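You operate a simulated robot arm through the tools that you are given. There is no shell and no other tool. Be economical: measure what you need, move in short steps, check, and stop when the job is done.

The job below is to be done with a simulated two-armed robot. You get a single attempt, and the scene is never put back.

## Task
Pick up the teal vase with one hand, pass it to the other hand and put it on the shelf of the stock table. Set down upright: teal vase.

Only the result counts: the job must be done as asked and must still hold three seconds after the hand-in. Knocking over, shifting, dropping, spilling or breaking anything else fails it.

## Robot
Two 7-joint arms with two-finger parallel grippers on one trunk, on a base that drives. Base frame: it is fixed to the floor where the robot stands at the start and does not move with it; the origin is under the middle of the robot, x ahead of it, y to its left, z up; the surface under the hand at the start is at about z = 850. Units: mm, rad, N and s.
The left shoulder is at the start at [70, 134, 1151], the right one opposite. With the tool pointing down near the work surface each hand reaches from about 180 to 640 mm from the robot's upright axis, wherever it stands, measured 20 degrees to its own side. Places, roughly: shelf of the stock table [700, -1900, 400]; teal vase (6x6x16 cm) [500, 100, 900]. Payload 1.57 kg a hand.
The tool frame of a hand sits at the grasp point between the pads (the TCP): z along the fingers, y along the line on which they close. The tips reach 30 mm beyond it. The gripper opens to 80 mm. The fingers are 17 mm wide and 12 mm thick; the gripper's body (40 by 82 mm) begins 80 mm behind the TCP.
Orientation is that of the tool frame in the base frame, as a unit quaternion [w, x, y, z]. With the fingers straight down and closing along the base's y, the tool's x points along the base's -x, its y along +y and its z along -z.

## Interface
- The arms move only by the tool drive_tool. It takes "left_targets", "right_targets" or both (then of equal length, played together; a hand with none holds still); each is a list of rows, each an object of numbers (a shift or turn left out is 0, a gripper value left out holds the last): "dx", "dy", "dz": the shift along the tool's x, y, z in mm; "wx", "wy", "wz": the turn, a rotation vector about the tool's x, y, z in rad; "claw": the closure, from 0 (fully open) to 1 (shut). In form: [{"dx": .., "dy": .., "dz": .., "wx": .., "wy": .., "wz": .., "claw": ..}, ...]. A call has 1 to 8 rows; each row shifts and turns the commanded pose from where the row before left it, along the tool's axes as they then stand. Each row takes 0.2 s and may step no farther than 50 mm and 0.15 rad from the row before; otherwise, or with a gripper value out of range, the whole call is refused. A pose out of reach is approached as far as the arm can. The call stops where the force on the tool passes 40 N (or 10 N more than at its start, if that is more) or the arm is blocked; 0.2 s more then pass. Each finger travels about 153 mm/s and halts on what it meets, pressing with about 37 N; the grip force reading is that of the motor and also rises with nothing between the fingers. The clock runs only during rows and for 0.2 s after the last one: add rows that do not move to give the fingers time. It gives the time, the measured TCP pose, the force on the tool (base axes), the opening and the grip force at its end, in the units of the frame above (readings bear some noise), with the torque about the TCP (base axes, N m) and any sound that the robot's microphone picked up, and new pictures: "pictures" is both (left out), scene, wrist or none (wrist: the cameras of the hands that moved).
- Cameras (640 x 400 px; columns grow to the right, rows downward): "scene" is now at [140.2, 30.8, 1380.7]; the picture's right is [0.33, -0.95, 0.00], its down [-0.51, -0.17, -0.84] and it looks along [0.80, 0.27, -0.54] (base axes); focal length 265 px, centre (320, 200). "left" rides on the left gripper at [72, 7, -122] in its tool frame; the picture's right is [-0.09, 1.00, 0.00], its down [-0.84, -0.08, -0.54] and it looks along [-0.54, -0.05, 0.84] (tool axes); focal length 238 px, centre (320, 200). "right" rides on the right gripper at [72, -7, -122] in its tool frame; the picture's right is [0.09, 1.00, 0.00], its down [-0.84, 0.08, -0.54] and it looks along [-0.54, 0.05, 0.84] (tool axes); focal length 238 px, centre (320, 200). There is no depth. A picture from a camera that has moved, and an enlarged one, comes with that camera's place and axes in the base frame and with its lens. The place of the scene camera against the robot may be out by one fixed shift of up to 12 mm in any direction.
- move_column(by): slides the trunk up (or, below 0, down) by that many mm; the arms and the scene camera ride with it, the base frame stays. It gives what a move gives, with no picture.
- steer(legs): drives the robot by 1 to 6 legs, each [ahead, left, turn to the left] in mm, mm and rad, along the robot's own axes; the way and the turn of a leg run together, so that a leg with both is an arc; at most 1500 mm and 3.142 rad a leg. The arms and the cameras ride along, it lands a little off, and it stops where it bumps. It gives what a move gives, and a new picture of the scene camera.
- turn_head(pan, tilt): turns the head with the scene camera to pan (to the left, within 1.501 rad either way) and tilt (down, from -0.506 to 1.204), counted from straight ahead of the robot. It gives what a move gives, and a new picture of the scene camera.
- close_up(camera, box): a new picture of the part [left, top, right, bottom] of that camera's present view, enlarged. The clock stands still meanwhile.
- close_job(): hands the job in; it is judged then, once.

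Go step by step. Nothing tells you exact positions but the pictures and the camera data: compare them with the known pose of the tool, close in by small moves and look again before you grip or let go. The budget is 120 turns and 260 pictures, counting those below and the enlarged ones. Unless the task says otherwise, let go and move clear before handing in, and close with one line.

The tools are called after ">>>" as name(argument=value, ...) on one line, values as JSON. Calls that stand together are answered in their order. drive_tool: Moves the arms, as the interface text tells. Its arguments: {"type":"object","properties":{"left_targets":{"type":"array","items":{"type":"object","properties":{"dx":{"type":"number"},"dy":{"type":"number"},"dz":{"type":"number"},"wx":{"type":"number"},"wy":{"type":"number"},"wz":{"type":"number"},"claw":{"type":"number"}}}},"right_targets":{"type":"array","items":{"type":"object","properties":{"dx":{"type":"number"},"dy":{"type":"number"},"dz":{"type":"number"},"wx":{"type":"number"},"wy":{"type":"number"},"wz":{"type":"number"},"claw":{"type":"number"}}}},"pictures":{"type":"string","enum":["both","scene","wrist","none"]}},"required":[]} The other tools are called the same way: move_column (by) slides the trunk up or down; steer (legs) drives the base; turn_head (pan, tilt) turns the head that bears the scene camera; close_up (camera, box) takes an enlarged picture of a part of a camera's view; close_job () hands the job in.

At the start:

```text
time: 0.0
left_eef_pos: [409.4, 352.1, 1180.3]
left_tool_rot: [0.0, 0.0, 1.0, 0.0]
left_force: [-0.8, 0.1, 0.1]
left_wrist_torque: [0.02, 0.02, 0.03]
left_gripper_width: 80.1
left_finger_force: 0.1
right_eef_pos: [446.7, -51.1, 1093.2]
right_tool_rot: [0.0, 0.0, 1.0, 0.0]
right_force: [-0.2, -0.9, 0.2]
right_wrist_torque: [0.0, 0.01, 0.0]
right_gripper_width: 80.1
right_finger_force: 0.0
trunk travel left (down, up): [-725.0, 215.0]
robot x, y, heading: [-3.5, -0.3, -0.003]
head pan, tilt: [0.332, 0.565]
```

scene: 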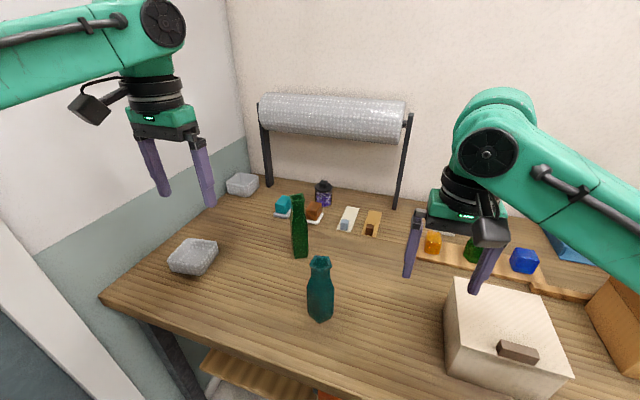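
right: 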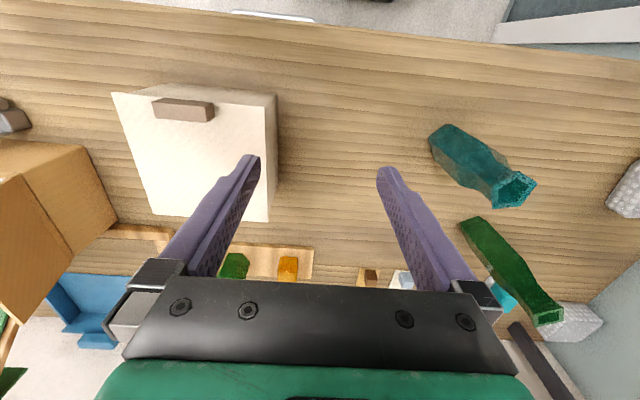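
left: 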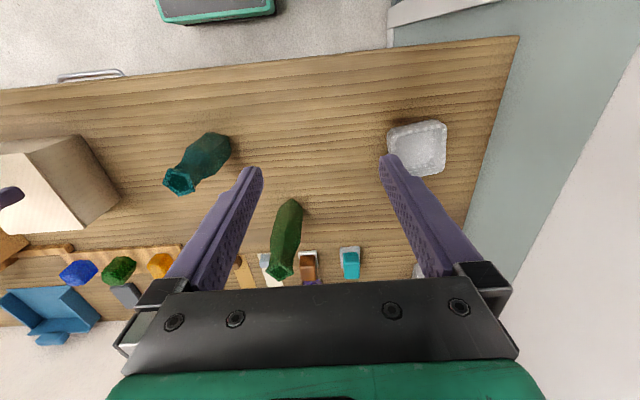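

The teal vase stands at about (480, 148), with its top near z = 1010. I'll look toward the stock table before planning the hand-over.

>>> turn_head(pan=-1.25, tilt=0.45)

>>> close_up(camera="left", box=[120, 80, 320, 280])

```text
time: 1.6
left_eef_pos: [409.6, 350.8, 1182.3]
left_tool_rot: [0.0, 0.0, 1.0, -0.001]
left_force: [0.4, -0.6, -0.5]
left_wrist_torque: [0.02, 0.01, 0.0]
left_gripper_width: 80.0
left_finger_force: 0.0
right_eef_pos: [446.5, -51.8, 1092.8]
right_tool_rot: [0.0, 0.0, 1.0, 0.001]
right_force: [0.2, -0.2, -0.1]
right_wrist_torque: [0.01, -0.03, 0.0]
right_gripper_width: 79.9
right_finger_force: 0.1
trunk travel left (down, up): [-725.0, 215.0]
robot x, y, heading: [1.5, -1.7, -0.003]
head pan, tilt: [-1.25, 0.45]
camera scene: at [84.7, -85.5, 1391.2], right [-0.95, -0.32, 0.0], down [-0.14, 0.41, -0.9], along [0.28, -0.85, -0.44], focal length 265 px, centre (320, 200)
```

scene: 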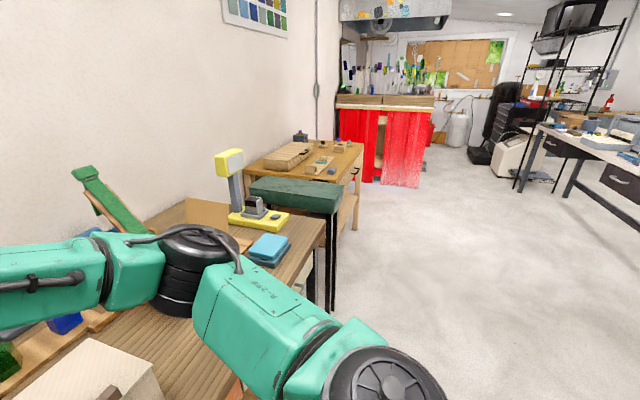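

```text
2.00 times, centred on (220, 180) of left
camera zoom: at [337.4, 357.1, 1302.6], right [0.09, 1.0, 0.0], down [0.84, -0.08, 0.54], along [0.54, -0.05, -0.84], focal length 477 px, centre (520, 240)
```

zoom: 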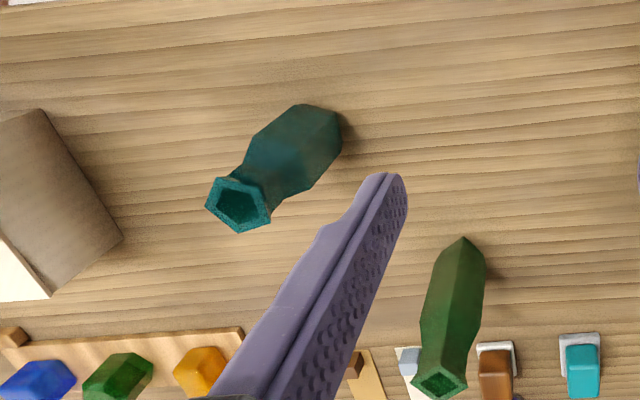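

The stock table is the wooden one beyond the dark-green stool. I'll zoom in on it.

>>> close_up(camera="scene", box=[200, 110, 440, 320])

>>> turn_head(pan=0.332, tilt=0.565)

```text
1.90 times, centred on (320, 215) of scene
camera zoom: at [84.7, -85.5, 1391.2], right [-0.95, -0.32, 0.0], down [-0.14, 0.41, -0.9], along [0.28, -0.85, -0.44], focal length 504 px, centre (320, 171)
```

zoom: 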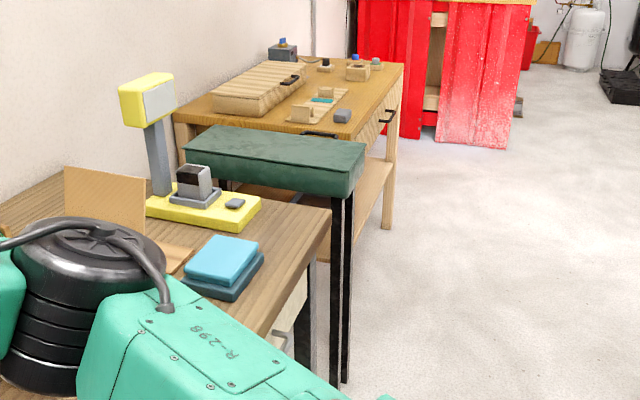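

```text
time: 3.3
left_eef_pos: [410.3, 350.7, 1180.8]
left_tool_rot: [0.0, 0.001, 1.0, 0.0]
left_force: [-0.2, 0.9, -0.4]
left_wrist_torque: [0.01, 0.02, -0.01]
left_gripper_width: 80.3
left_finger_force: 0.1
right_eef_pos: [447.7, -50.1, 1093.4]
right_tool_rot: [0.0, 0.001, 1.0, 0.0]
right_force: [0.1, 0.1, 0.4]
right_wrist_torque: [0.0, 0.0, 0.02]
right_gripper_width: 80.0
right_finger_force: 0.1
trunk travel left (down, up): [-725.0, 215.0]
robot x, y, heading: [0.3, -0.9, -0.002]
head pan, tilt: [0.332, 0.565]
camera scene: at [140.2, 30.7, 1380.7], right [0.33, -0.95, 0.0], down [-0.51, -0.17, -0.84], along [0.8, 0.27, -0.54], focal length 265 px, centre (320, 200)
```

scene: 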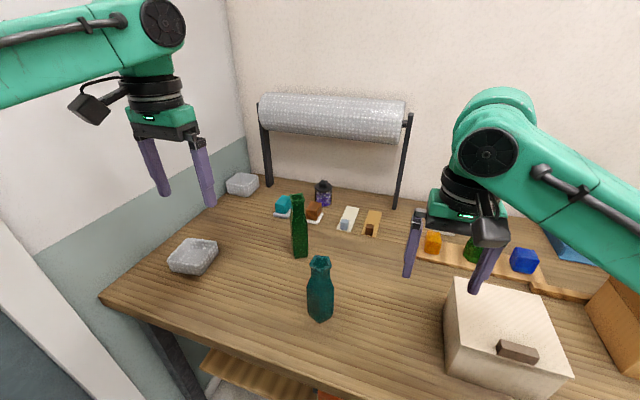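

Next, a closer look at the vase's profile, using the scene and right cameras.

>>> close_up(camera="scene", box=[270, 240, 370, 340])

>>> close_up(camera="right", box=[400, 100, 560, 240])

```text
4.00 times, centred on (320, 290) of scene
camera zoom: at [140.2, 30.7, 1380.7], right [0.33, -0.95, 0.0], down [-0.51, -0.17, -0.84], along [0.8, 0.27, -0.54], focal length 1059 px, centre (320, -160)
```

zoom: 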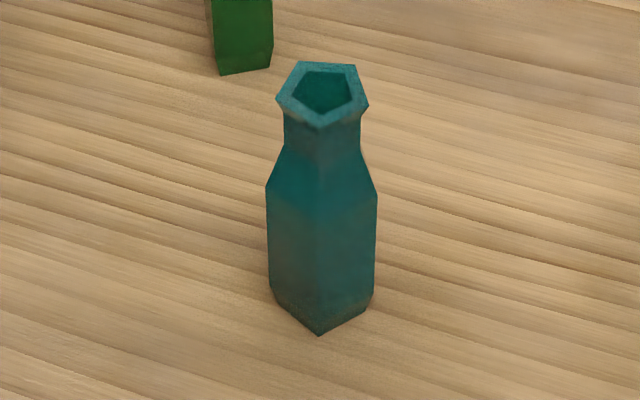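

```text
2.86 times, centred on (480, 170) of right
camera zoom: at [376.1, -57.3, 1215.2], right [-0.09, 1.0, 0.0], down [0.84, 0.08, 0.54], along [0.54, 0.05, -0.84], focal length 681 px, centre (-137, 286)
```

zoom: 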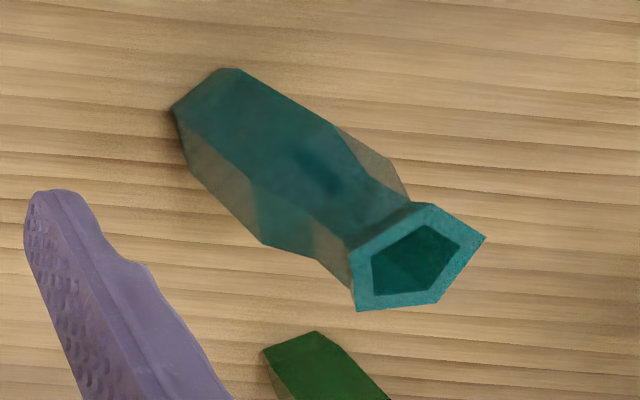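

The vase's cross-section is a pentagon. One face looks along +y with an edge opposite it, so gripping along y suits it. I'll bring the left hand above the vase.

>>> drive_tool(left_targets=[{"dx": -14, "dy": -40.6, "dz": 12, "claw": 0}, {"dx": -14, "dy": -40.6, "dz": 12}, {"dx": -14, "dy": -40.6, "dz": 12}, {"dx": -14, "dy": -40.6, "dz": 12}, {"dx": -14, "dy": -40.6, "dz": 12}, {}], pictures="both")

```text
time: 4.7
left_eef_pos: [479.7, 148.4, 1121.9]
left_tool_rot: [0.001, 0.0, 1.0, -0.002]
left_force: [0.1, 0.3, 0.9]
left_wrist_torque: [0.0, 0.02, 0.03]
left_gripper_width: 80.1
left_finger_force: 0.2
right_eef_pos: [445.3, -50.6, 1094.2]
right_tool_rot: [0.0, 0.0, 1.0, 0.0]
right_force: [-0.4, -1.2, 0.0]
right_wrist_torque: [-0.02, 0.0, 0.03]
right_gripper_width: 80.0
right_finger_force: 0.0
trunk travel left (down, up): [-725.0, 215.0]
robot x, y, heading: [-0.2, -0.9, -0.005]
head pan, tilt: [0.332, 0.565]
camera scene: at [139.2, 31.5, 1380.8], right [0.33, -0.95, 0.0], down [-0.51, -0.17, -0.84], along [0.8, 0.27, -0.54], focal length 265 px, centre (320, 200)
camera left: at [407.0, 154.5, 1243.5], right [0.09, 1.0, 0.0], down [0.84, -0.08, 0.54], along [0.54, -0.05, -0.84], focal length 238 px, centre (320, 200)
```

scene: 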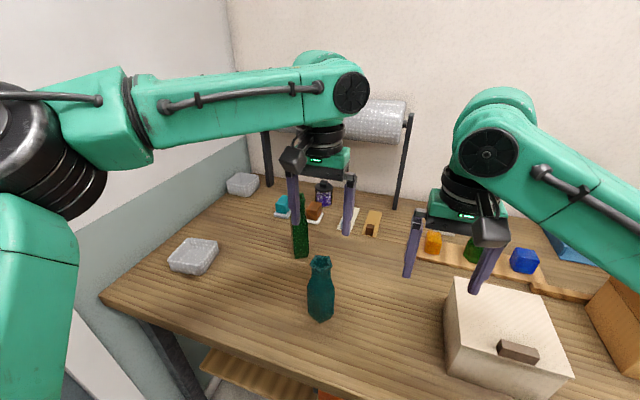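
left: 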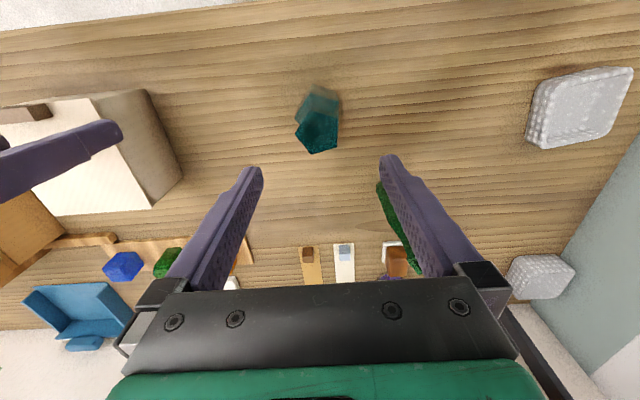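

The lip is centred near (476, 145). I'll correct the hand's position and come down to just above the lip.

>>> drive_tool(left_targets=[{"dx": 4, "dy": -3, "dz": 36}, {"dz": 32}, {}], pictures="wrist")

```text
time: 5.5
left_eef_pos: [476.5, 142.8, 1053.4]
left_tool_rot: [0.0, 0.0, 1.0, 0.0]
left_force: [-0.9, -0.4, -0.4]
left_wrist_torque: [0.0, 0.0, -0.01]
left_gripper_width: 79.8
left_finger_force: 0.0
right_eef_pos: [445.8, -50.6, 1093.4]
right_tool_rot: [0.0, 0.0, 1.0, 0.0]
right_force: [-0.4, -0.5, 0.1]
right_wrist_torque: [0.0, -0.01, -0.01]
right_gripper_width: 79.7
right_finger_force: 0.0
trunk travel left (down, up): [-725.0, 215.0]
robot x, y, heading: [3.3, -0.5, -0.0]
head pan, tilt: [0.332, 0.565]
camera left: at [403.3, 150.0, 1175.1], right [0.09, 1.0, 0.0], down [0.84, -0.08, 0.54], along [0.54, -0.05, -0.84], focal length 238 px, centre (320, 200)
```

left: 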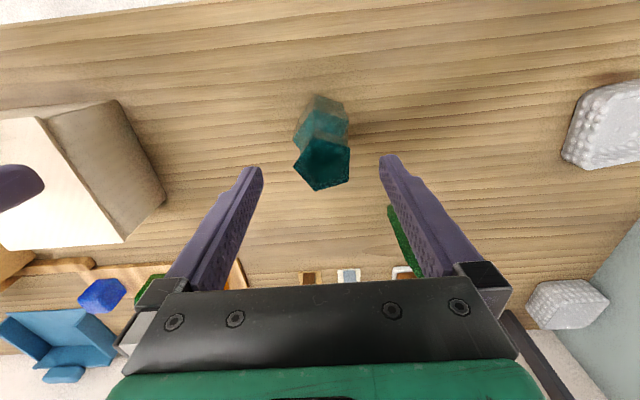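

The lip is well centred. I'll come down to the lip and neck and close the fingers.

>>> drive_tool(left_targets=[{"dx": -1, "dy": 1, "dz": 35}, {"dz": 30}, {}, {"claw": 1}, {"claw": 1}, {"claw": 1}, {"claw": 1}], pictures="both")

```text
time: 7.1
left_eef_pos: [477.7, 145.0, 988.6]
left_tool_rot: [0.001, 0.0, 1.0, 0.0]
left_force: [-0.9, 0.2, -1.5]
left_wrist_torque: [0.02, 0.05, 0.02]
left_gripper_width: 53.5
left_finger_force: 37.2
right_eef_pos: [446.7, -50.7, 1093.5]
right_tool_rot: [0.0, 0.001, 1.0, 0.0]
right_force: [-0.4, -0.5, -0.6]
right_wrist_torque: [0.02, -0.01, 0.0]
right_gripper_width: 80.2
right_finger_force: 0.1
trunk travel left (down, up): [-725.0, 215.0]
robot x, y, heading: [1.5, -0.8, 0.001]
head pan, tilt: [0.332, 0.565]
camera scene: at [140.3, 30.8, 1380.7], right [0.33, -0.95, 0.0], down [-0.51, -0.17, -0.84], along [0.8, 0.27, -0.54], focal length 265 px, centre (320, 200)
camera left: at [405.1, 151.8, 1109.9], right [0.09, 1.0, 0.0], down [0.84, -0.08, 0.54], along [0.54, -0.05, -0.84], focal length 238 px, centre (320, 200)
```

scene: 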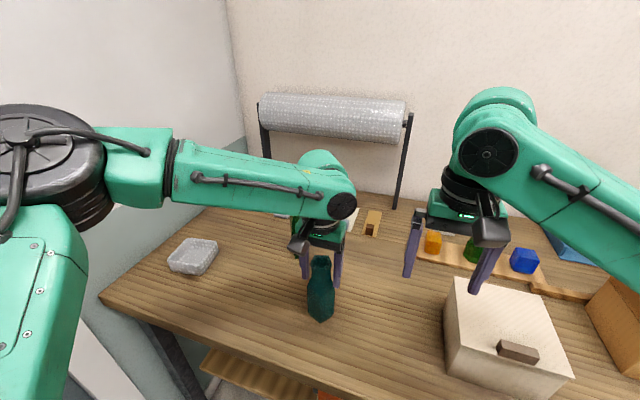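
left: 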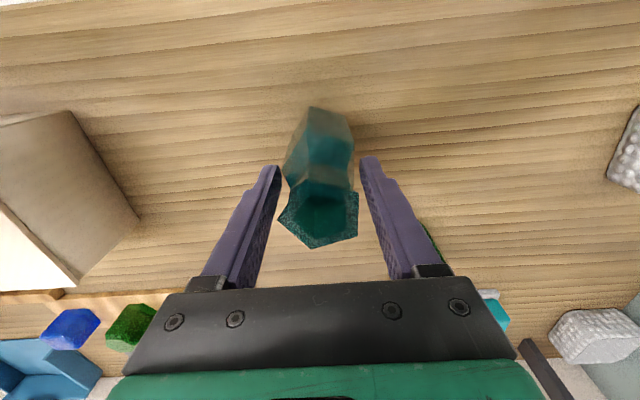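

Gripped at 53.5 mm. I'll lift straight up and check.

>>> drive_tool(left_targets=[{"dz": -15}, {"dz": -35}, {"dz": -45}, {"dz": -45}, {}], pictures="both")

```text
time: 8.3
left_eef_pos: [478.4, 146.9, 1127.5]
left_tool_rot: [-0.001, 0.0, 1.0, 0.0]
left_force: [1.2, -0.6, -2.4]
left_wrist_torque: [-0.01, 0.04, 0.04]
left_gripper_width: 52.4
left_finger_force: 36.9
right_eef_pos: [446.5, -50.2, 1093.3]
right_tool_rot: [0.0, 0.0, 1.0, 0.0]
right_force: [0.3, 0.0, -0.2]
right_wrist_torque: [0.01, 0.0, -0.01]
right_gripper_width: 80.0
right_finger_force: 0.0
trunk travel left (down, up): [-725.0, 215.0]
robot x, y, heading: [3.3, -1.3, -0.001]
head pan, tilt: [0.332, 0.565]
camera scene: at [141.0, 31.0, 1380.6], right [0.33, -0.95, 0.0], down [-0.51, -0.17, -0.84], along [0.8, 0.27, -0.54], focal length 265 px, centre (320, 200)
camera left: at [406.0, 152.3, 1249.6], right [0.09, 1.0, 0.0], down [0.84, -0.08, 0.54], along [0.54, -0.05, -0.84], focal length 238 px, centre (320, 200)
```

scene: 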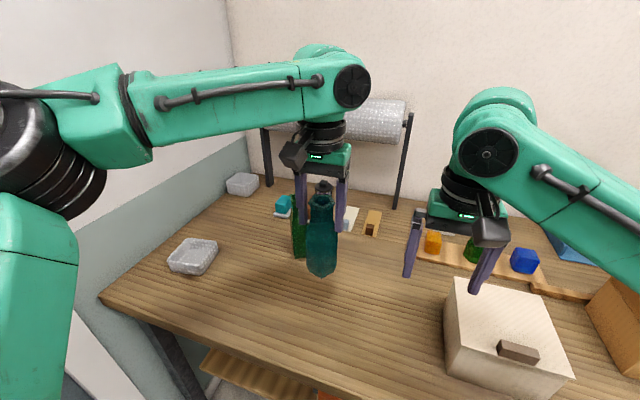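
left: 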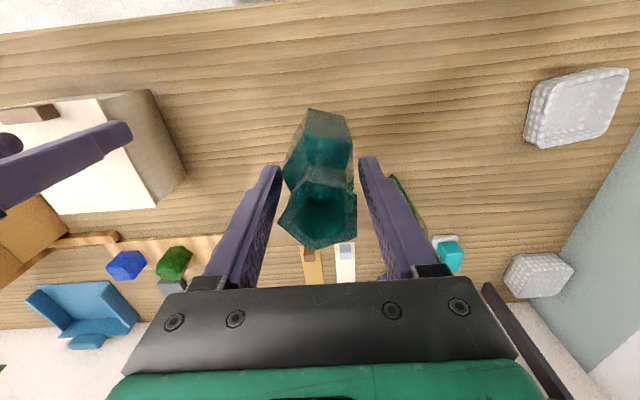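

The lift worked: the vase hangs straight, at about 0.2 kg. Next I'll pitch the right hand so its fingers point ahead and about 30° down.

>>> drive_tool(right_targets=[{"wy": -0.15}, {"wy": -0.15}, {"wy": -0.15}, {"wy": -0.15}, {"wy": -0.15}, {"wy": -0.15}, {"wy": -0.147}, {}], pictures="both")

```text
time: 10.1
left_eef_pos: [478.2, 146.0, 1128.1]
left_tool_rot: [0.0, 0.0, 1.0, 0.0]
left_force: [-0.5, 0.3, -2.9]
left_wrist_torque: [-0.02, 0.02, 0.0]
left_gripper_width: 52.7
left_finger_force: 36.7
right_eef_pos: [446.9, -50.6, 1092.8]
right_tool_rot: [0.5, -0.001, 0.866, 0.001]
right_force: [1.0, -0.4, 0.4]
right_wrist_torque: [-0.03, -0.03, 0.01]
right_gripper_width: 79.9
right_finger_force: 0.1
trunk travel left (down, up): [-725.0, 215.0]
robot x, y, heading: [1.5, 0.7, -0.003]
head pan, tilt: [0.332, 0.565]
camera scene: at [140.8, 31.0, 1380.6], right [0.33, -0.95, 0.0], down [-0.51, -0.17, -0.84], along [0.8, 0.27, -0.54], focal length 265 px, centre (320, 200)
camera right: at [306.7, -57.1, 1091.8], right [-0.05, 1.0, -0.08], down [-0.05, 0.08, 1.0], along [1.0, 0.05, 0.05], focal length 238 px, centre (320, 200)
```

scene: 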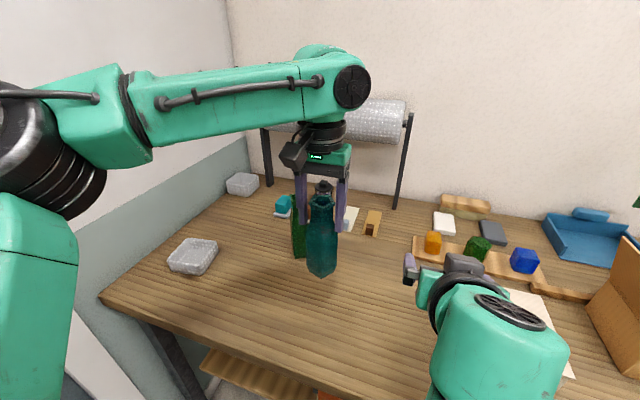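
right: 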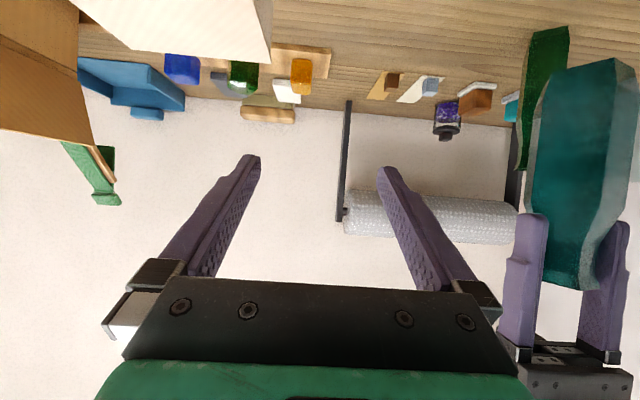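

The right hand reaches that pose easily. I'll bring the vase to about (500, 20) and set the right hand in line behind it at body height.

>>> drive_tool(left_targets=[{"dx": -5.5, "dy": -31.5}, {"dx": -5.5, "dy": -31.5}, {"dx": -5.5, "dy": -31.5}, {"dx": -5.5, "dy": -31.5}, {}], right_targets=[{"dx": 16.6, "dy": 17.5, "dz": -8.3}, {"dx": 16.6, "dy": 17.5, "dz": -8.3}, {"dx": 16.6, "dy": 17.5, "dz": -8.3}, {"dx": 16.6, "dy": 17.5, "dz": -8.3}, {}], pictures="both")

```text
time: 11.3
left_eef_pos: [467.8, 102.0, 1117.3]
left_tool_rot: [0.001, 0.001, 1.0, -0.001]
left_force: [0.9, 0.2, -2.4]
left_wrist_torque: [0.0, 0.0, 0.01]
left_gripper_width: 52.5
left_finger_force: 37.2
left hand out of reach, approached as far as the arm can: row 1, 2, 3, 4
right_eef_pos: [385.2, 18.7, 1053.0]
right_tool_rot: [0.499, 0.001, 0.867, 0.0]
right_force: [0.3, -0.2, 0.1]
right_wrist_torque: [0.0, 0.01, -0.02]
right_gripper_width: 79.8
right_finger_force: 0.0
trunk travel left (down, up): [-725.0, 215.0]
robot x, y, heading: [-0.6, 0.1, -0.002]
head pan, tilt: [0.332, 0.565]
camera scene: at [140.7, 30.3, 1380.6], right [0.33, -0.95, 0.0], down [-0.51, -0.17, -0.84], along [0.8, 0.28, -0.54], focal length 265 px, centre (320, 200)
camera right: at [244.5, 12.7, 1051.5], right [-0.05, 1.0, -0.08], down [-0.05, 0.08, 1.0], along [1.0, 0.05, 0.05], focal length 238 px, centre (320, 200)
camera left: at [395.5, 108.8, 1240.0], right [0.09, 1.0, 0.0], down [0.84, -0.08, 0.54], along [0.54, -0.05, -0.84], focal length 238 px, centre (320, 200)
```

scene: 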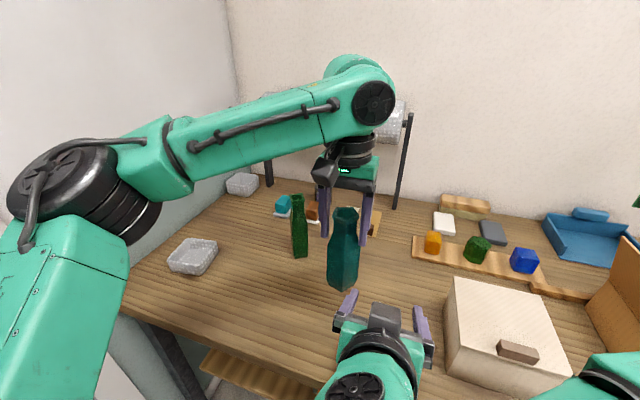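
right: 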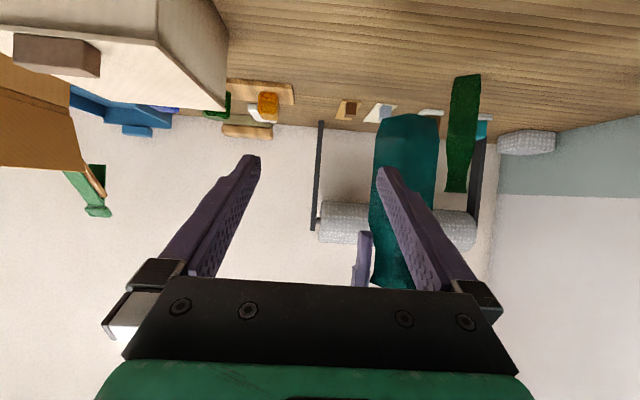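
left: 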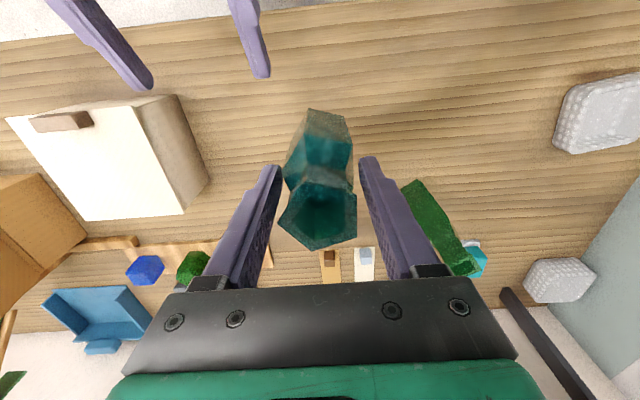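

The left arm has hit its reach limit at (468, 102, 1117). I'll back it off slightly and move the right hand over to line up.

>>> drive_tool(left_targets=[{"dy": 10}, {}, {}, {}], right_targets=[{"dx": 8.2, "dy": 31, "dz": -6.8}, {"dx": 8.2, "dy": 31, "dz": -6.8}, {"dx": 8.2, "dy": 31, "dz": -6.8}, {}], pictures="both")

```text
time: 12.3
left_eef_pos: [468.4, 112.6, 1118.6]
left_tool_rot: [0.0, -0.001, 1.0, 0.0]
left_force: [0.0, -0.3, -3.3]
left_wrist_torque: [-0.02, 0.05, 0.0]
left_gripper_width: 52.4
left_finger_force: 36.8
right_eef_pos: [358.8, 110.1, 1043.1]
right_tool_rot: [0.501, 0.007, 0.865, -0.004]
right_force: [0.0, 0.5, 1.4]
right_wrist_torque: [0.0, 0.02, 0.02]
right_gripper_width: 80.0
right_finger_force: 0.1
trunk travel left (down, up): [-725.0, 215.0]
robot x, y, heading: [-2.8, 1.8, 0.001]
head pan, tilt: [0.332, 0.565]
camera scene: at [140.7, 30.6, 1380.6], right [0.33, -0.95, 0.0], down [-0.51, -0.17, -0.84], along [0.8, 0.27, -0.54], focal length 265 px, centre (320, 200)
camera right: at [218.9, 105.7, 1041.4], right [-0.03, 1.0, -0.08], down [-0.05, 0.08, 1.0], along [1.0, 0.03, 0.05], focal length 238 px, centre (320, 200)
camera left: at [395.3, 119.4, 1240.5], right [0.09, 1.0, 0.0], down [0.84, -0.08, 0.54], along [0.54, -0.05, -0.84], focal length 238 px, centre (320, 200)
```

scene: 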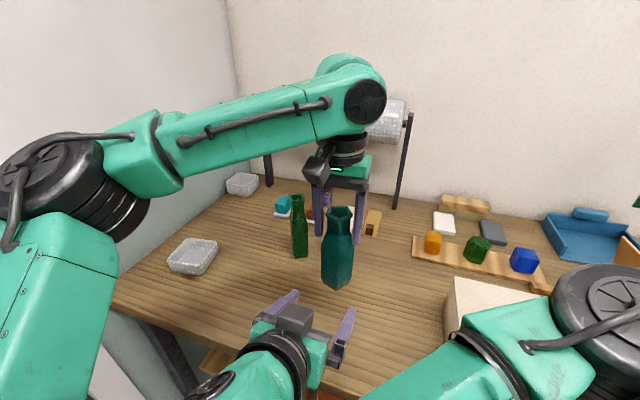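
right: 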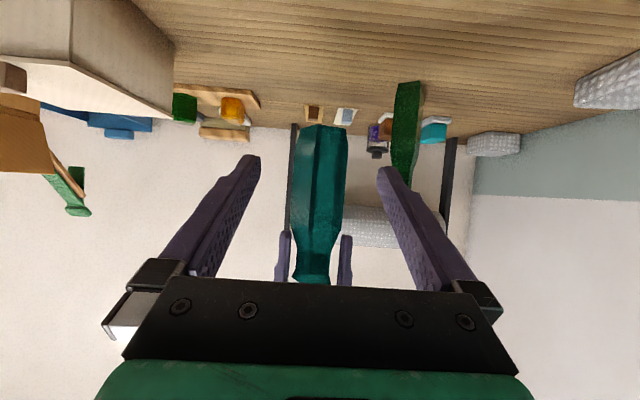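
left: 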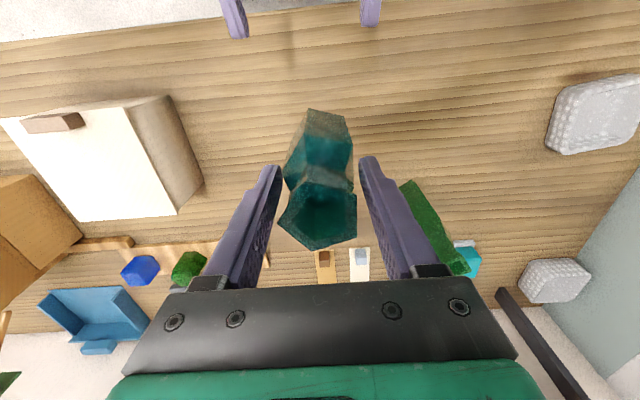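

The hands are well aligned. I'll advance the right hand straight ahead so its open fingers straddle the body.

>>> drive_tool(right_targets=[{"dx": -13.6, "dz": 23.6}, {"dx": -13.6, "dz": 23.6}, {"dx": -13.6, "dz": 23.6}, {"dx": -13, "dz": 22.5}, {}], pictures="both")

```text
time: 13.5
left_eef_pos: [466.5, 113.4, 1117.6]
left_tool_rot: [0.001, 0.0, 1.0, 0.0]
left_force: [0.1, 0.0, -2.4]
left_wrist_torque: [0.0, 0.02, 0.0]
left_gripper_width: 52.2
left_finger_force: 36.7
right_eef_pos: [461.8, 110.9, 1041.0]
right_tool_rot: [0.499, 0.0, 0.867, -0.001]
right_force: [0.8, -0.5, -0.2]
right_wrist_torque: [0.0, 0.0, 0.03]
right_gripper_width: 79.8
right_finger_force: 0.0
trunk travel left (down, up): [-725.0, 215.0]
robot x, y, heading: [-2.3, -0.0, -0.001]
head pan, tilt: [0.332, 0.565]
camera scene: at [140.3, 30.9, 1380.7], right [0.33, -0.95, 0.0], down [-0.51, -0.17, -0.84], along [0.8, 0.27, -0.54], focal length 265 px, centre (320, 200)
camera right: at [322.1, 105.7, 1040.0], right [-0.05, 1.0, -0.08], down [-0.05, 0.08, 1.0], along [1.0, 0.05, 0.05], focal length 238 px, centre (320, 200)
```

scene: 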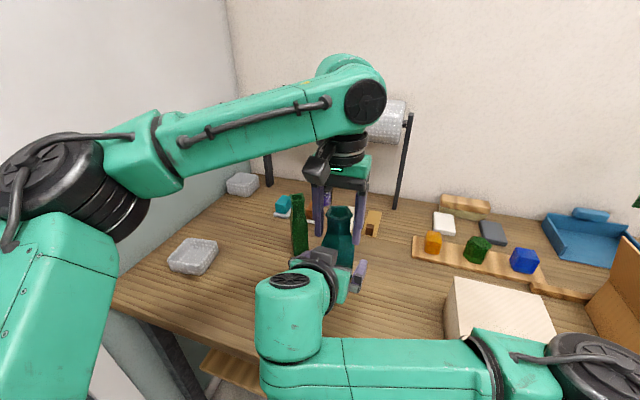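
right: 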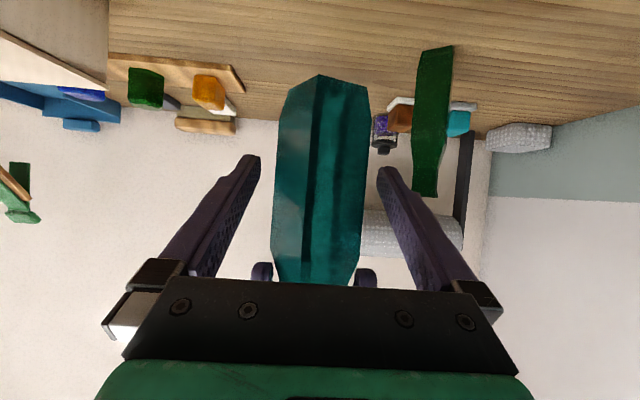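

The vase is centred between the right fingers. I'll close the right hand on the body while the left holds still.

>>> drive_tool(right_targets=[{"dx": -2, "dz": 4}, {"claw": 1}, {"claw": 1}, {"claw": 1}, {"claw": 1}], pictures="wrist")

```text
time: 14.7
left_eef_pos: [468.4, 113.3, 1119.1]
left_tool_rot: [0.0, 0.001, 1.0, 0.0]
left_force: [-3.6, -9.0, -0.9]
left_wrist_torque: [-0.35, 0.18, -0.05]
left_gripper_width: 52.0
left_finger_force: 37.3
right_eef_pos: [467.2, 112.7, 1041.0]
right_tool_rot: [0.499, -0.001, 0.866, 0.0]
right_force: [4.1, 9.0, -0.8]
right_wrist_torque: [-0.34, 0.18, 0.07]
right_gripper_width: 55.9
right_finger_force: 36.8
trunk travel left (down, up): [-725.0, 215.0]
robot x, y, heading: [1.3, -0.5, 0.0]
head pan, tilt: [0.332, 0.565]
camera right: at [326.3, 106.0, 1039.3], right [-0.05, 1.0, -0.08], down [-0.05, 0.08, 1.0], along [1.0, 0.05, 0.05], focal length 238 px, centre (320, 200)
```

right: 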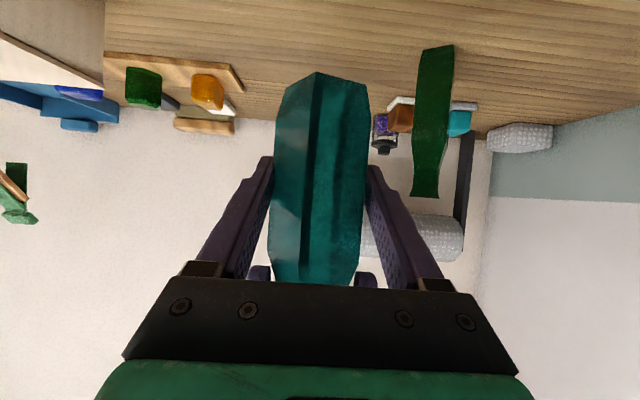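

Both hands hold the vase. I'll ease out the small side load, then open the left hand.

>>> drive_tool(left_targets=[{}, {}, {"claw": 0}, {"claw": 0}, {"claw": 0}], right_targets=[{"dy": 2}, {}, {}, {}, {}], pictures="both")

```text
time: 15.9
left_eef_pos: [468.6, 113.7, 1118.5]
left_tool_rot: [0.0, 0.0, 1.0, 0.0]
left_force: [0.4, 1.0, 1.2]
left_wrist_torque: [0.03, -0.02, 0.0]
left_gripper_width: 79.9
left_finger_force: 0.0
right_eef_pos: [466.5, 114.5, 1042.0]
right_tool_rot: [0.499, 0.0, 0.866, 0.0]
right_force: [0.3, 0.2, -0.1]
right_wrist_torque: [0.04, 0.0, 0.01]
right_gripper_width: 55.9
right_finger_force: 37.1
trunk travel left (down, up): [-725.0, 215.0]
robot x, y, heading: [-0.8, -1.4, -0.0]
head pan, tilt: [0.332, 0.565]
camera scene: at [140.7, 30.9, 1380.6], right [0.33, -0.95, 0.0], down [-0.51, -0.17, -0.84], along [0.8, 0.27, -0.54], focal length 265 px, centre (320, 200)
camera right: at [326.8, 107.6, 1039.4], right [-0.05, 1.0, -0.08], down [-0.05, 0.08, 1.0], along [1.0, 0.05, 0.05], focal length 238 px, centre (320, 200)
camera left: at [395.3, 119.7, 1240.5], right [0.09, 1.0, 0.0], down [0.84, -0.08, 0.54], along [0.54, -0.05, -0.84], focal length 238 px, centre (320, 200)
```

scene: 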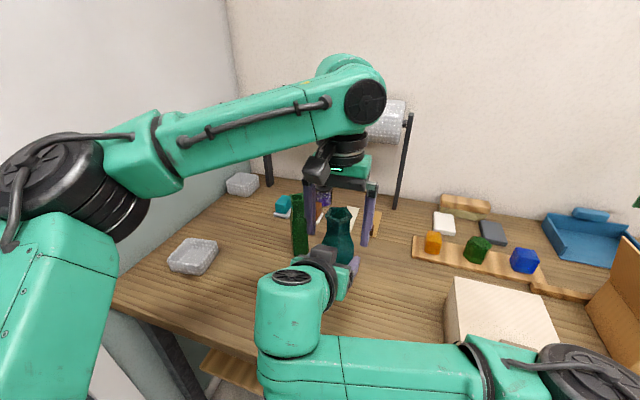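
right: 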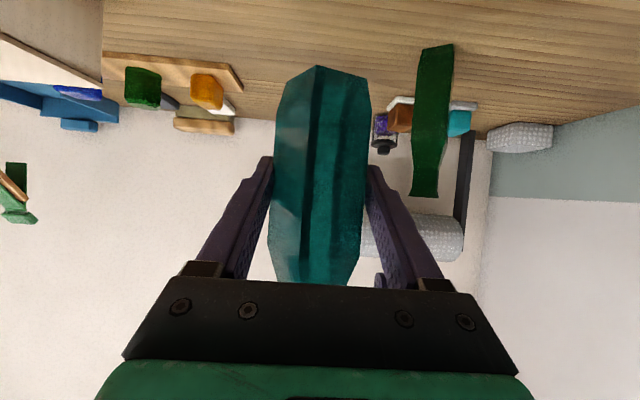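
left: 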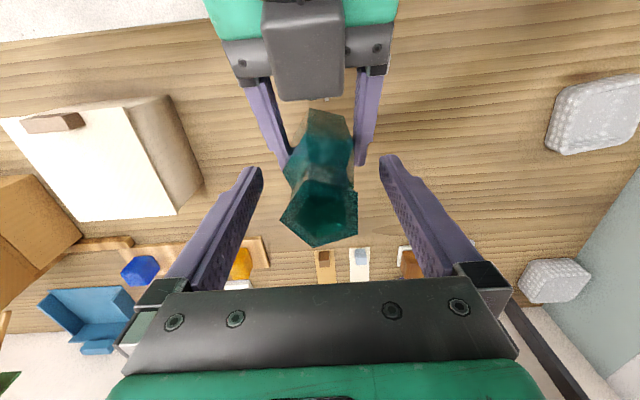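

The right hand now holds the vase alone. I'll lower it clear of the left fingers, then swing the left hand away to the left.

>>> drive_tool(left_targets=[{}, {}, {}, {"dy": 25, "dz": -10, "dx": 5}, {"dy": 45, "dz": -10, "dx": 10}, {"dy": 45, "dz": -10, "dx": 10}, {"dy": 45, "dx": 10}, {}], right_targets=[{"dx": 21.6, "dz": 12.5}, {"dx": 21.6, "dz": 12.5}, {"dx": 21.6, "dz": 12.5}, {}, {}, {}, {}, {}], pictures="both")

```text
time: 17.7
left_eef_pos: [430.9, 273.0, 1147.9]
left_tool_rot: [-0.001, 0.0, 1.0, 0.0]
left_force: [0.3, -1.1, 0.1]
left_wrist_torque: [-0.04, 0.01, 0.0]
left_gripper_width: 80.0
left_finger_force: 0.0
right_eef_pos: [467.9, 113.4, 964.3]
right_tool_rot: [0.499, 0.0, 0.867, 0.0]
right_force: [-0.1, -1.0, 0.0]
right_wrist_torque: [-0.08, 0.04, 0.01]
right_gripper_width: 56.1
right_finger_force: 37.2
trunk travel left (down, up): [-725.0, 215.0]
robot x, y, heading: [-0.1, 3.7, 0.001]
head pan, tilt: [0.332, 0.565]
camera scene: at [141.2, 30.0, 1380.6], right [0.33, -0.95, 0.0], down [-0.51, -0.17, -0.84], along [0.8, 0.28, -0.54], focal length 265 px, centre (320, 200)
camera right: at [327.4, 107.1, 963.8], right [-0.05, 1.0, -0.08], down [-0.05, 0.08, 1.0], along [1.0, 0.05, 0.05], focal length 238 px, centre (320, 200)
camera left: at [359.8, 279.9, 1270.4], right [0.09, 1.0, 0.0], down [0.84, -0.08, 0.54], along [0.54, -0.05, -0.84], focal length 238 px, centre (320, 200)
```

scene: 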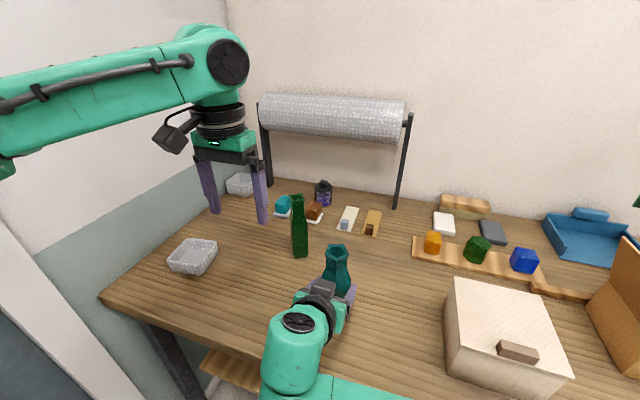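
right: 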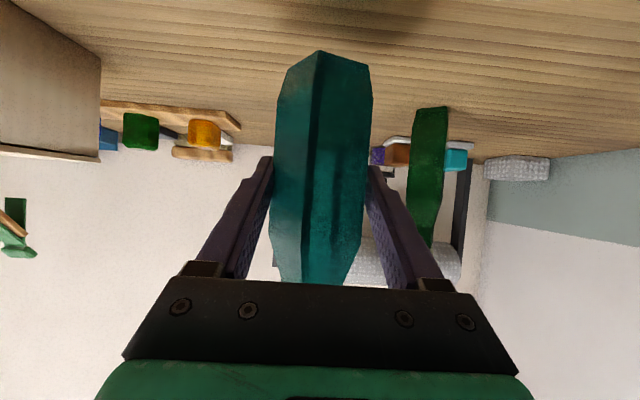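
left: 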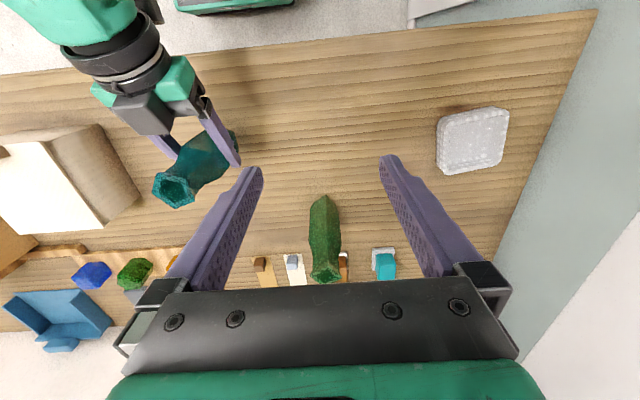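

The vase seems to have swung a little in the right grip. I'll zoom in to judge its tilt.

>>> close_up(camera="scene", box=[280, 220, 400, 320])

>>> close_up(camera="left", box=[110, 80, 290, 230])

```text
4.00 times, centred on (340, 270) of scene
camera zoom: at [141.2, 30.0, 1380.6], right [0.33, -0.95, 0.0], down [-0.51, -0.17, -0.84], along [0.8, 0.28, -0.54], focal length 1059 px, centre (240, -80)
```

zoom: 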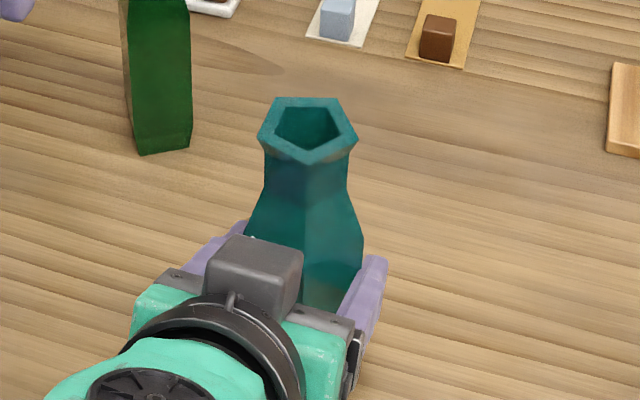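

```text
2.67 times, centred on (200, 155) of left
camera zoom: at [359.8, 279.9, 1270.4], right [0.09, 1.0, 0.0], down [0.84, -0.08, 0.54], along [0.54, -0.05, -0.84], focal length 636 px, centre (640, 320)
```

zoom: 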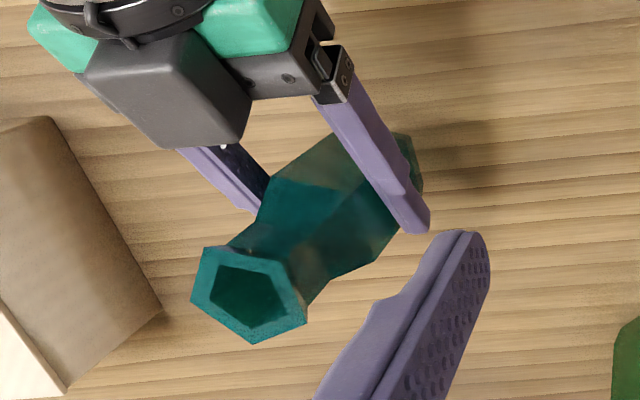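

The lip works out at about (473, 116, 1056): nearly upright, but 5–7 mm lower in the grip than I expected. I'll check whether the vase is creeping by waiting a moment.

>>> drive_tool(right_targets=[{"claw": 1}, {}, {}, {}, {}, {}, {}, {}], pictures="wrist")

```text
time: 19.5
left_eef_pos: [431.0, 273.6, 1148.2]
left_tool_rot: [0.001, 0.0, 1.0, -0.001]
left_force: [-1.2, -0.4, 0.5]
left_wrist_torque: [0.0, -0.02, 0.01]
left_gripper_width: 80.0
left_finger_force: 0.0
right_eef_pos: [468.0, 113.1, 965.4]
right_tool_rot: [0.499, 0.0, 0.867, 0.0]
right_force: [0.3, -0.2, 0.6]
right_wrist_torque: [0.0, 0.02, -0.05]
right_gripper_width: 55.9
right_finger_force: 37.1
trunk travel left (down, up): [-725.0, 215.0]
robot x, y, heading: [0.1, -0.2, -0.004]
head pan, tilt: [0.332, 0.565]
camera right: at [327.0, 107.7, 963.9], right [-0.05, 1.0, -0.08], down [-0.05, 0.08, 1.0], along [1.0, 0.05, 0.05], focal length 238 px, centre (320, 200)
```

right: 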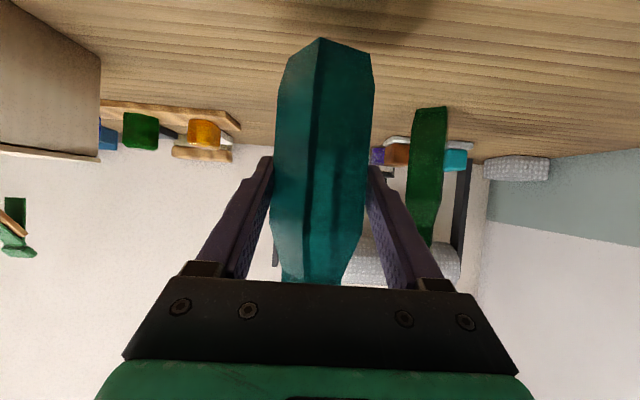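

The vase's base is still moving in the view, so it is slowly slipping or tilting. I'll measure again before acting; the clock stands still for this.

>>> close_up(camera="scene", box=[280, 220, 400, 320])

>>> close_up(camera="left", box=[110, 80, 290, 230])

>>> close_up(camera="right", box=[220, 20, 420, 300])

```text
4.00 times, centred on (340, 270) of scene
camera zoom: at [140.6, 30.9, 1380.6], right [0.33, -0.95, 0.0], down [-0.51, -0.17, -0.84], along [0.8, 0.27, -0.54], focal length 1059 px, centre (240, -80)
```

zoom: 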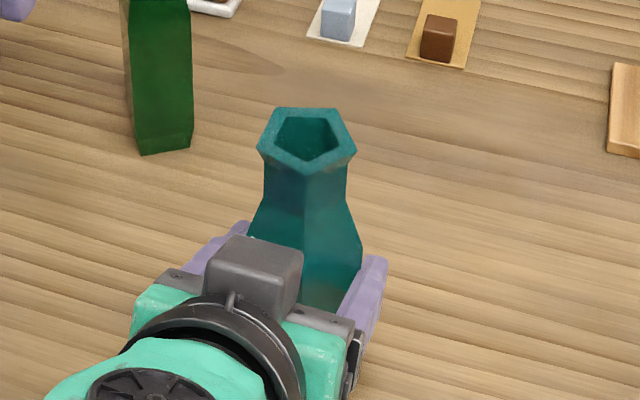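

```text
2.67 times, centred on (200, 155) of left
camera zoom: at [359.4, 280.3, 1270.4], right [0.09, 1.0, 0.0], down [0.84, -0.08, 0.54], along [0.54, -0.05, -0.84], focal length 636 px, centre (640, 320)
```

zoom: 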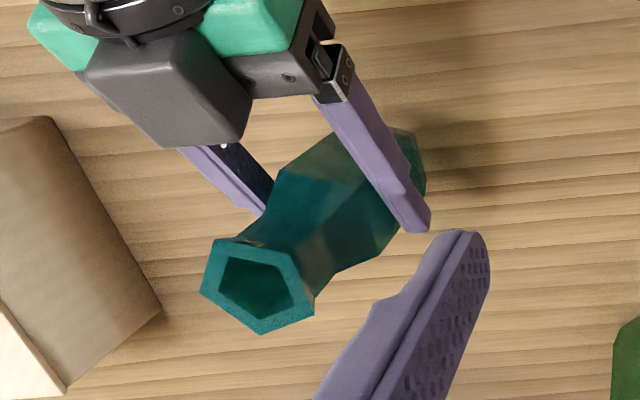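

```text
1.43 times, centred on (320, 160) of right
camera zoom: at [327.0, 107.7, 963.9], right [-0.05, 1.0, -0.08], down [-0.05, 0.08, 1.0], along [1.0, 0.05, 0.05], focal length 340 px, centre (320, 257)
```

zoom: 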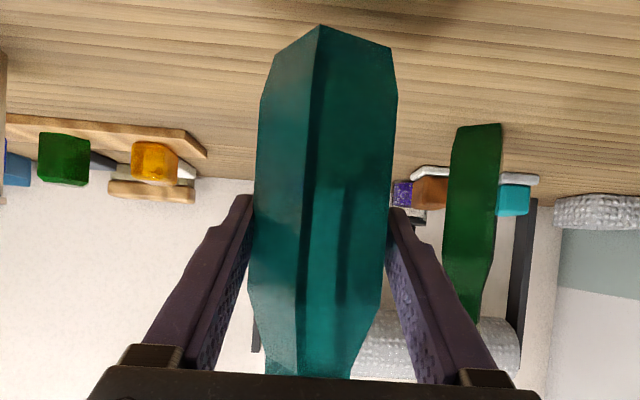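

The vase is sliding down at roughly 3 mm/s, because the body is slick. I'd rather have the right hand hold the neck under the flared lip. First the left hand comes back over the lip.

>>> drive_tool(left_targets=[{"dx": -10.3, "dy": -40, "dz": 12.5}, {"dx": -10.3, "dy": -40, "dz": 12.5}, {"dx": -10.3, "dy": -40, "dz": 12.5}, {"dx": -10.3, "dy": -39, "dz": 12.5}, {}], pictures="both")

```text
time: 20.7
left_eef_pos: [472.9, 114.6, 1098.1]
left_tool_rot: [0.001, -0.001, 1.0, 0.0]
left_force: [0.7, -0.5, 0.1]
left_wrist_torque: [-0.05, -0.01, 0.01]
left_gripper_width: 80.2
left_finger_force: 0.1
right_eef_pos: [466.7, 114.8, 966.7]
right_tool_rot: [0.5, 0.0, 0.866, 0.0]
right_force: [-0.4, -0.3, -0.3]
right_wrist_torque: [-0.05, 0.0, -0.02]
right_gripper_width: 56.1
right_finger_force: 37.2
trunk travel left (down, up): [-725.0, 215.0]
robot x, y, heading: [0.9, 0.8, 0.003]
head pan, tilt: [0.332, 0.565]
camera scene: at [139.5, 31.4, 1380.8], right [0.33, -0.95, 0.0], down [-0.51, -0.17, -0.84], along [0.8, 0.27, -0.54], focal length 265 px, centre (320, 200)
camera left: at [400.1, 122.0, 1220.4], right [0.09, 1.0, 0.0], down [0.84, -0.08, 0.54], along [0.54, -0.05, -0.84], focal length 238 px, centre (320, 200)
```

scene: 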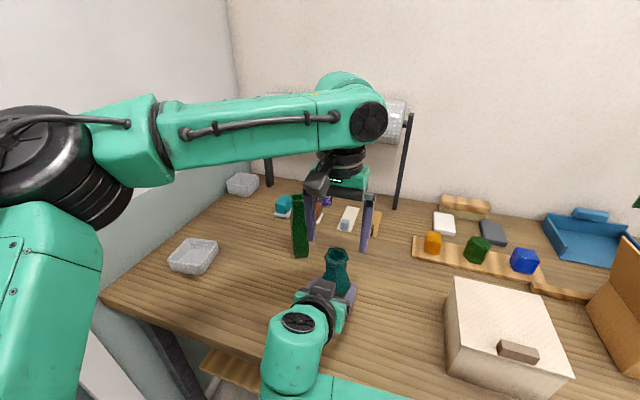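
left: 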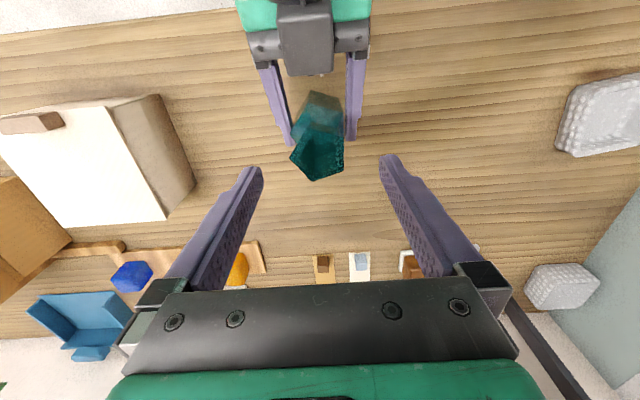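

The lip is centred under the left hand. I'll come down and close on it again.

>>> drive_tool(left_targets=[{"dz": 40}, {"dz": 36}, {"claw": 1}, {"claw": 1}, {"claw": 1}], pictures="both")

```text
time: 21.9
left_eef_pos: [474.3, 113.8, 1022.4]
left_tool_rot: [0.0, 0.001, 1.0, -0.001]
left_force: [-6.4, -10.4, 4.4]
left_wrist_torque: [-0.17, 0.06, -0.06]
left_gripper_width: 55.8
left_finger_force: 36.7
right_eef_pos: [466.8, 113.3, 966.3]
right_tool_rot: [0.5, 0.0, 0.866, 0.0]
right_force: [6.8, 9.5, -4.7]
right_wrist_torque: [-0.33, 0.35, 0.1]
right_gripper_width: 55.9
right_finger_force: 37.2
trunk travel left (down, up): [-725.0, 215.0]
robot x, y, heading: [3.6, -2.0, 0.001]
head pan, tilt: [0.332, 0.565]
camera scene: at [140.7, 31.0, 1380.6], right [0.33, -0.95, 0.0], down [-0.51, -0.17, -0.84], along [0.8, 0.27, -0.54], focal length 265 px, centre (320, 200)
camera left: at [401.3, 121.0, 1144.7], right [0.09, 1.0, 0.0], down [0.84, -0.08, 0.54], along [0.54, -0.05, -0.84], focal length 238 px, centre (320, 200)
```

scene: 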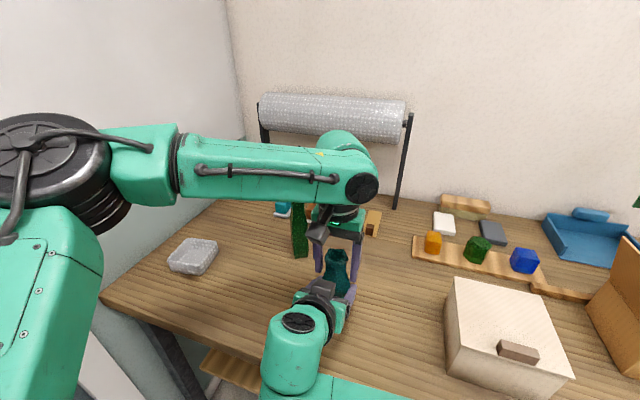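
left: 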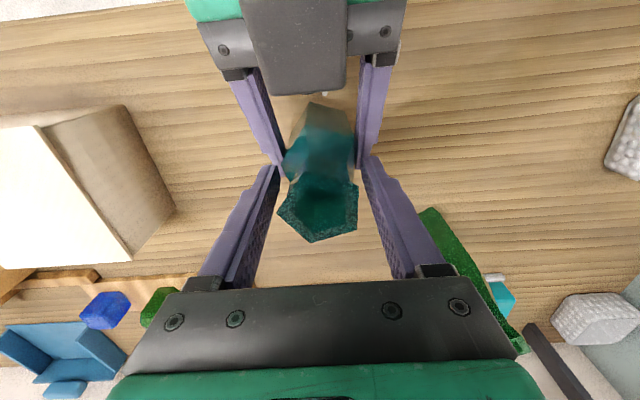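

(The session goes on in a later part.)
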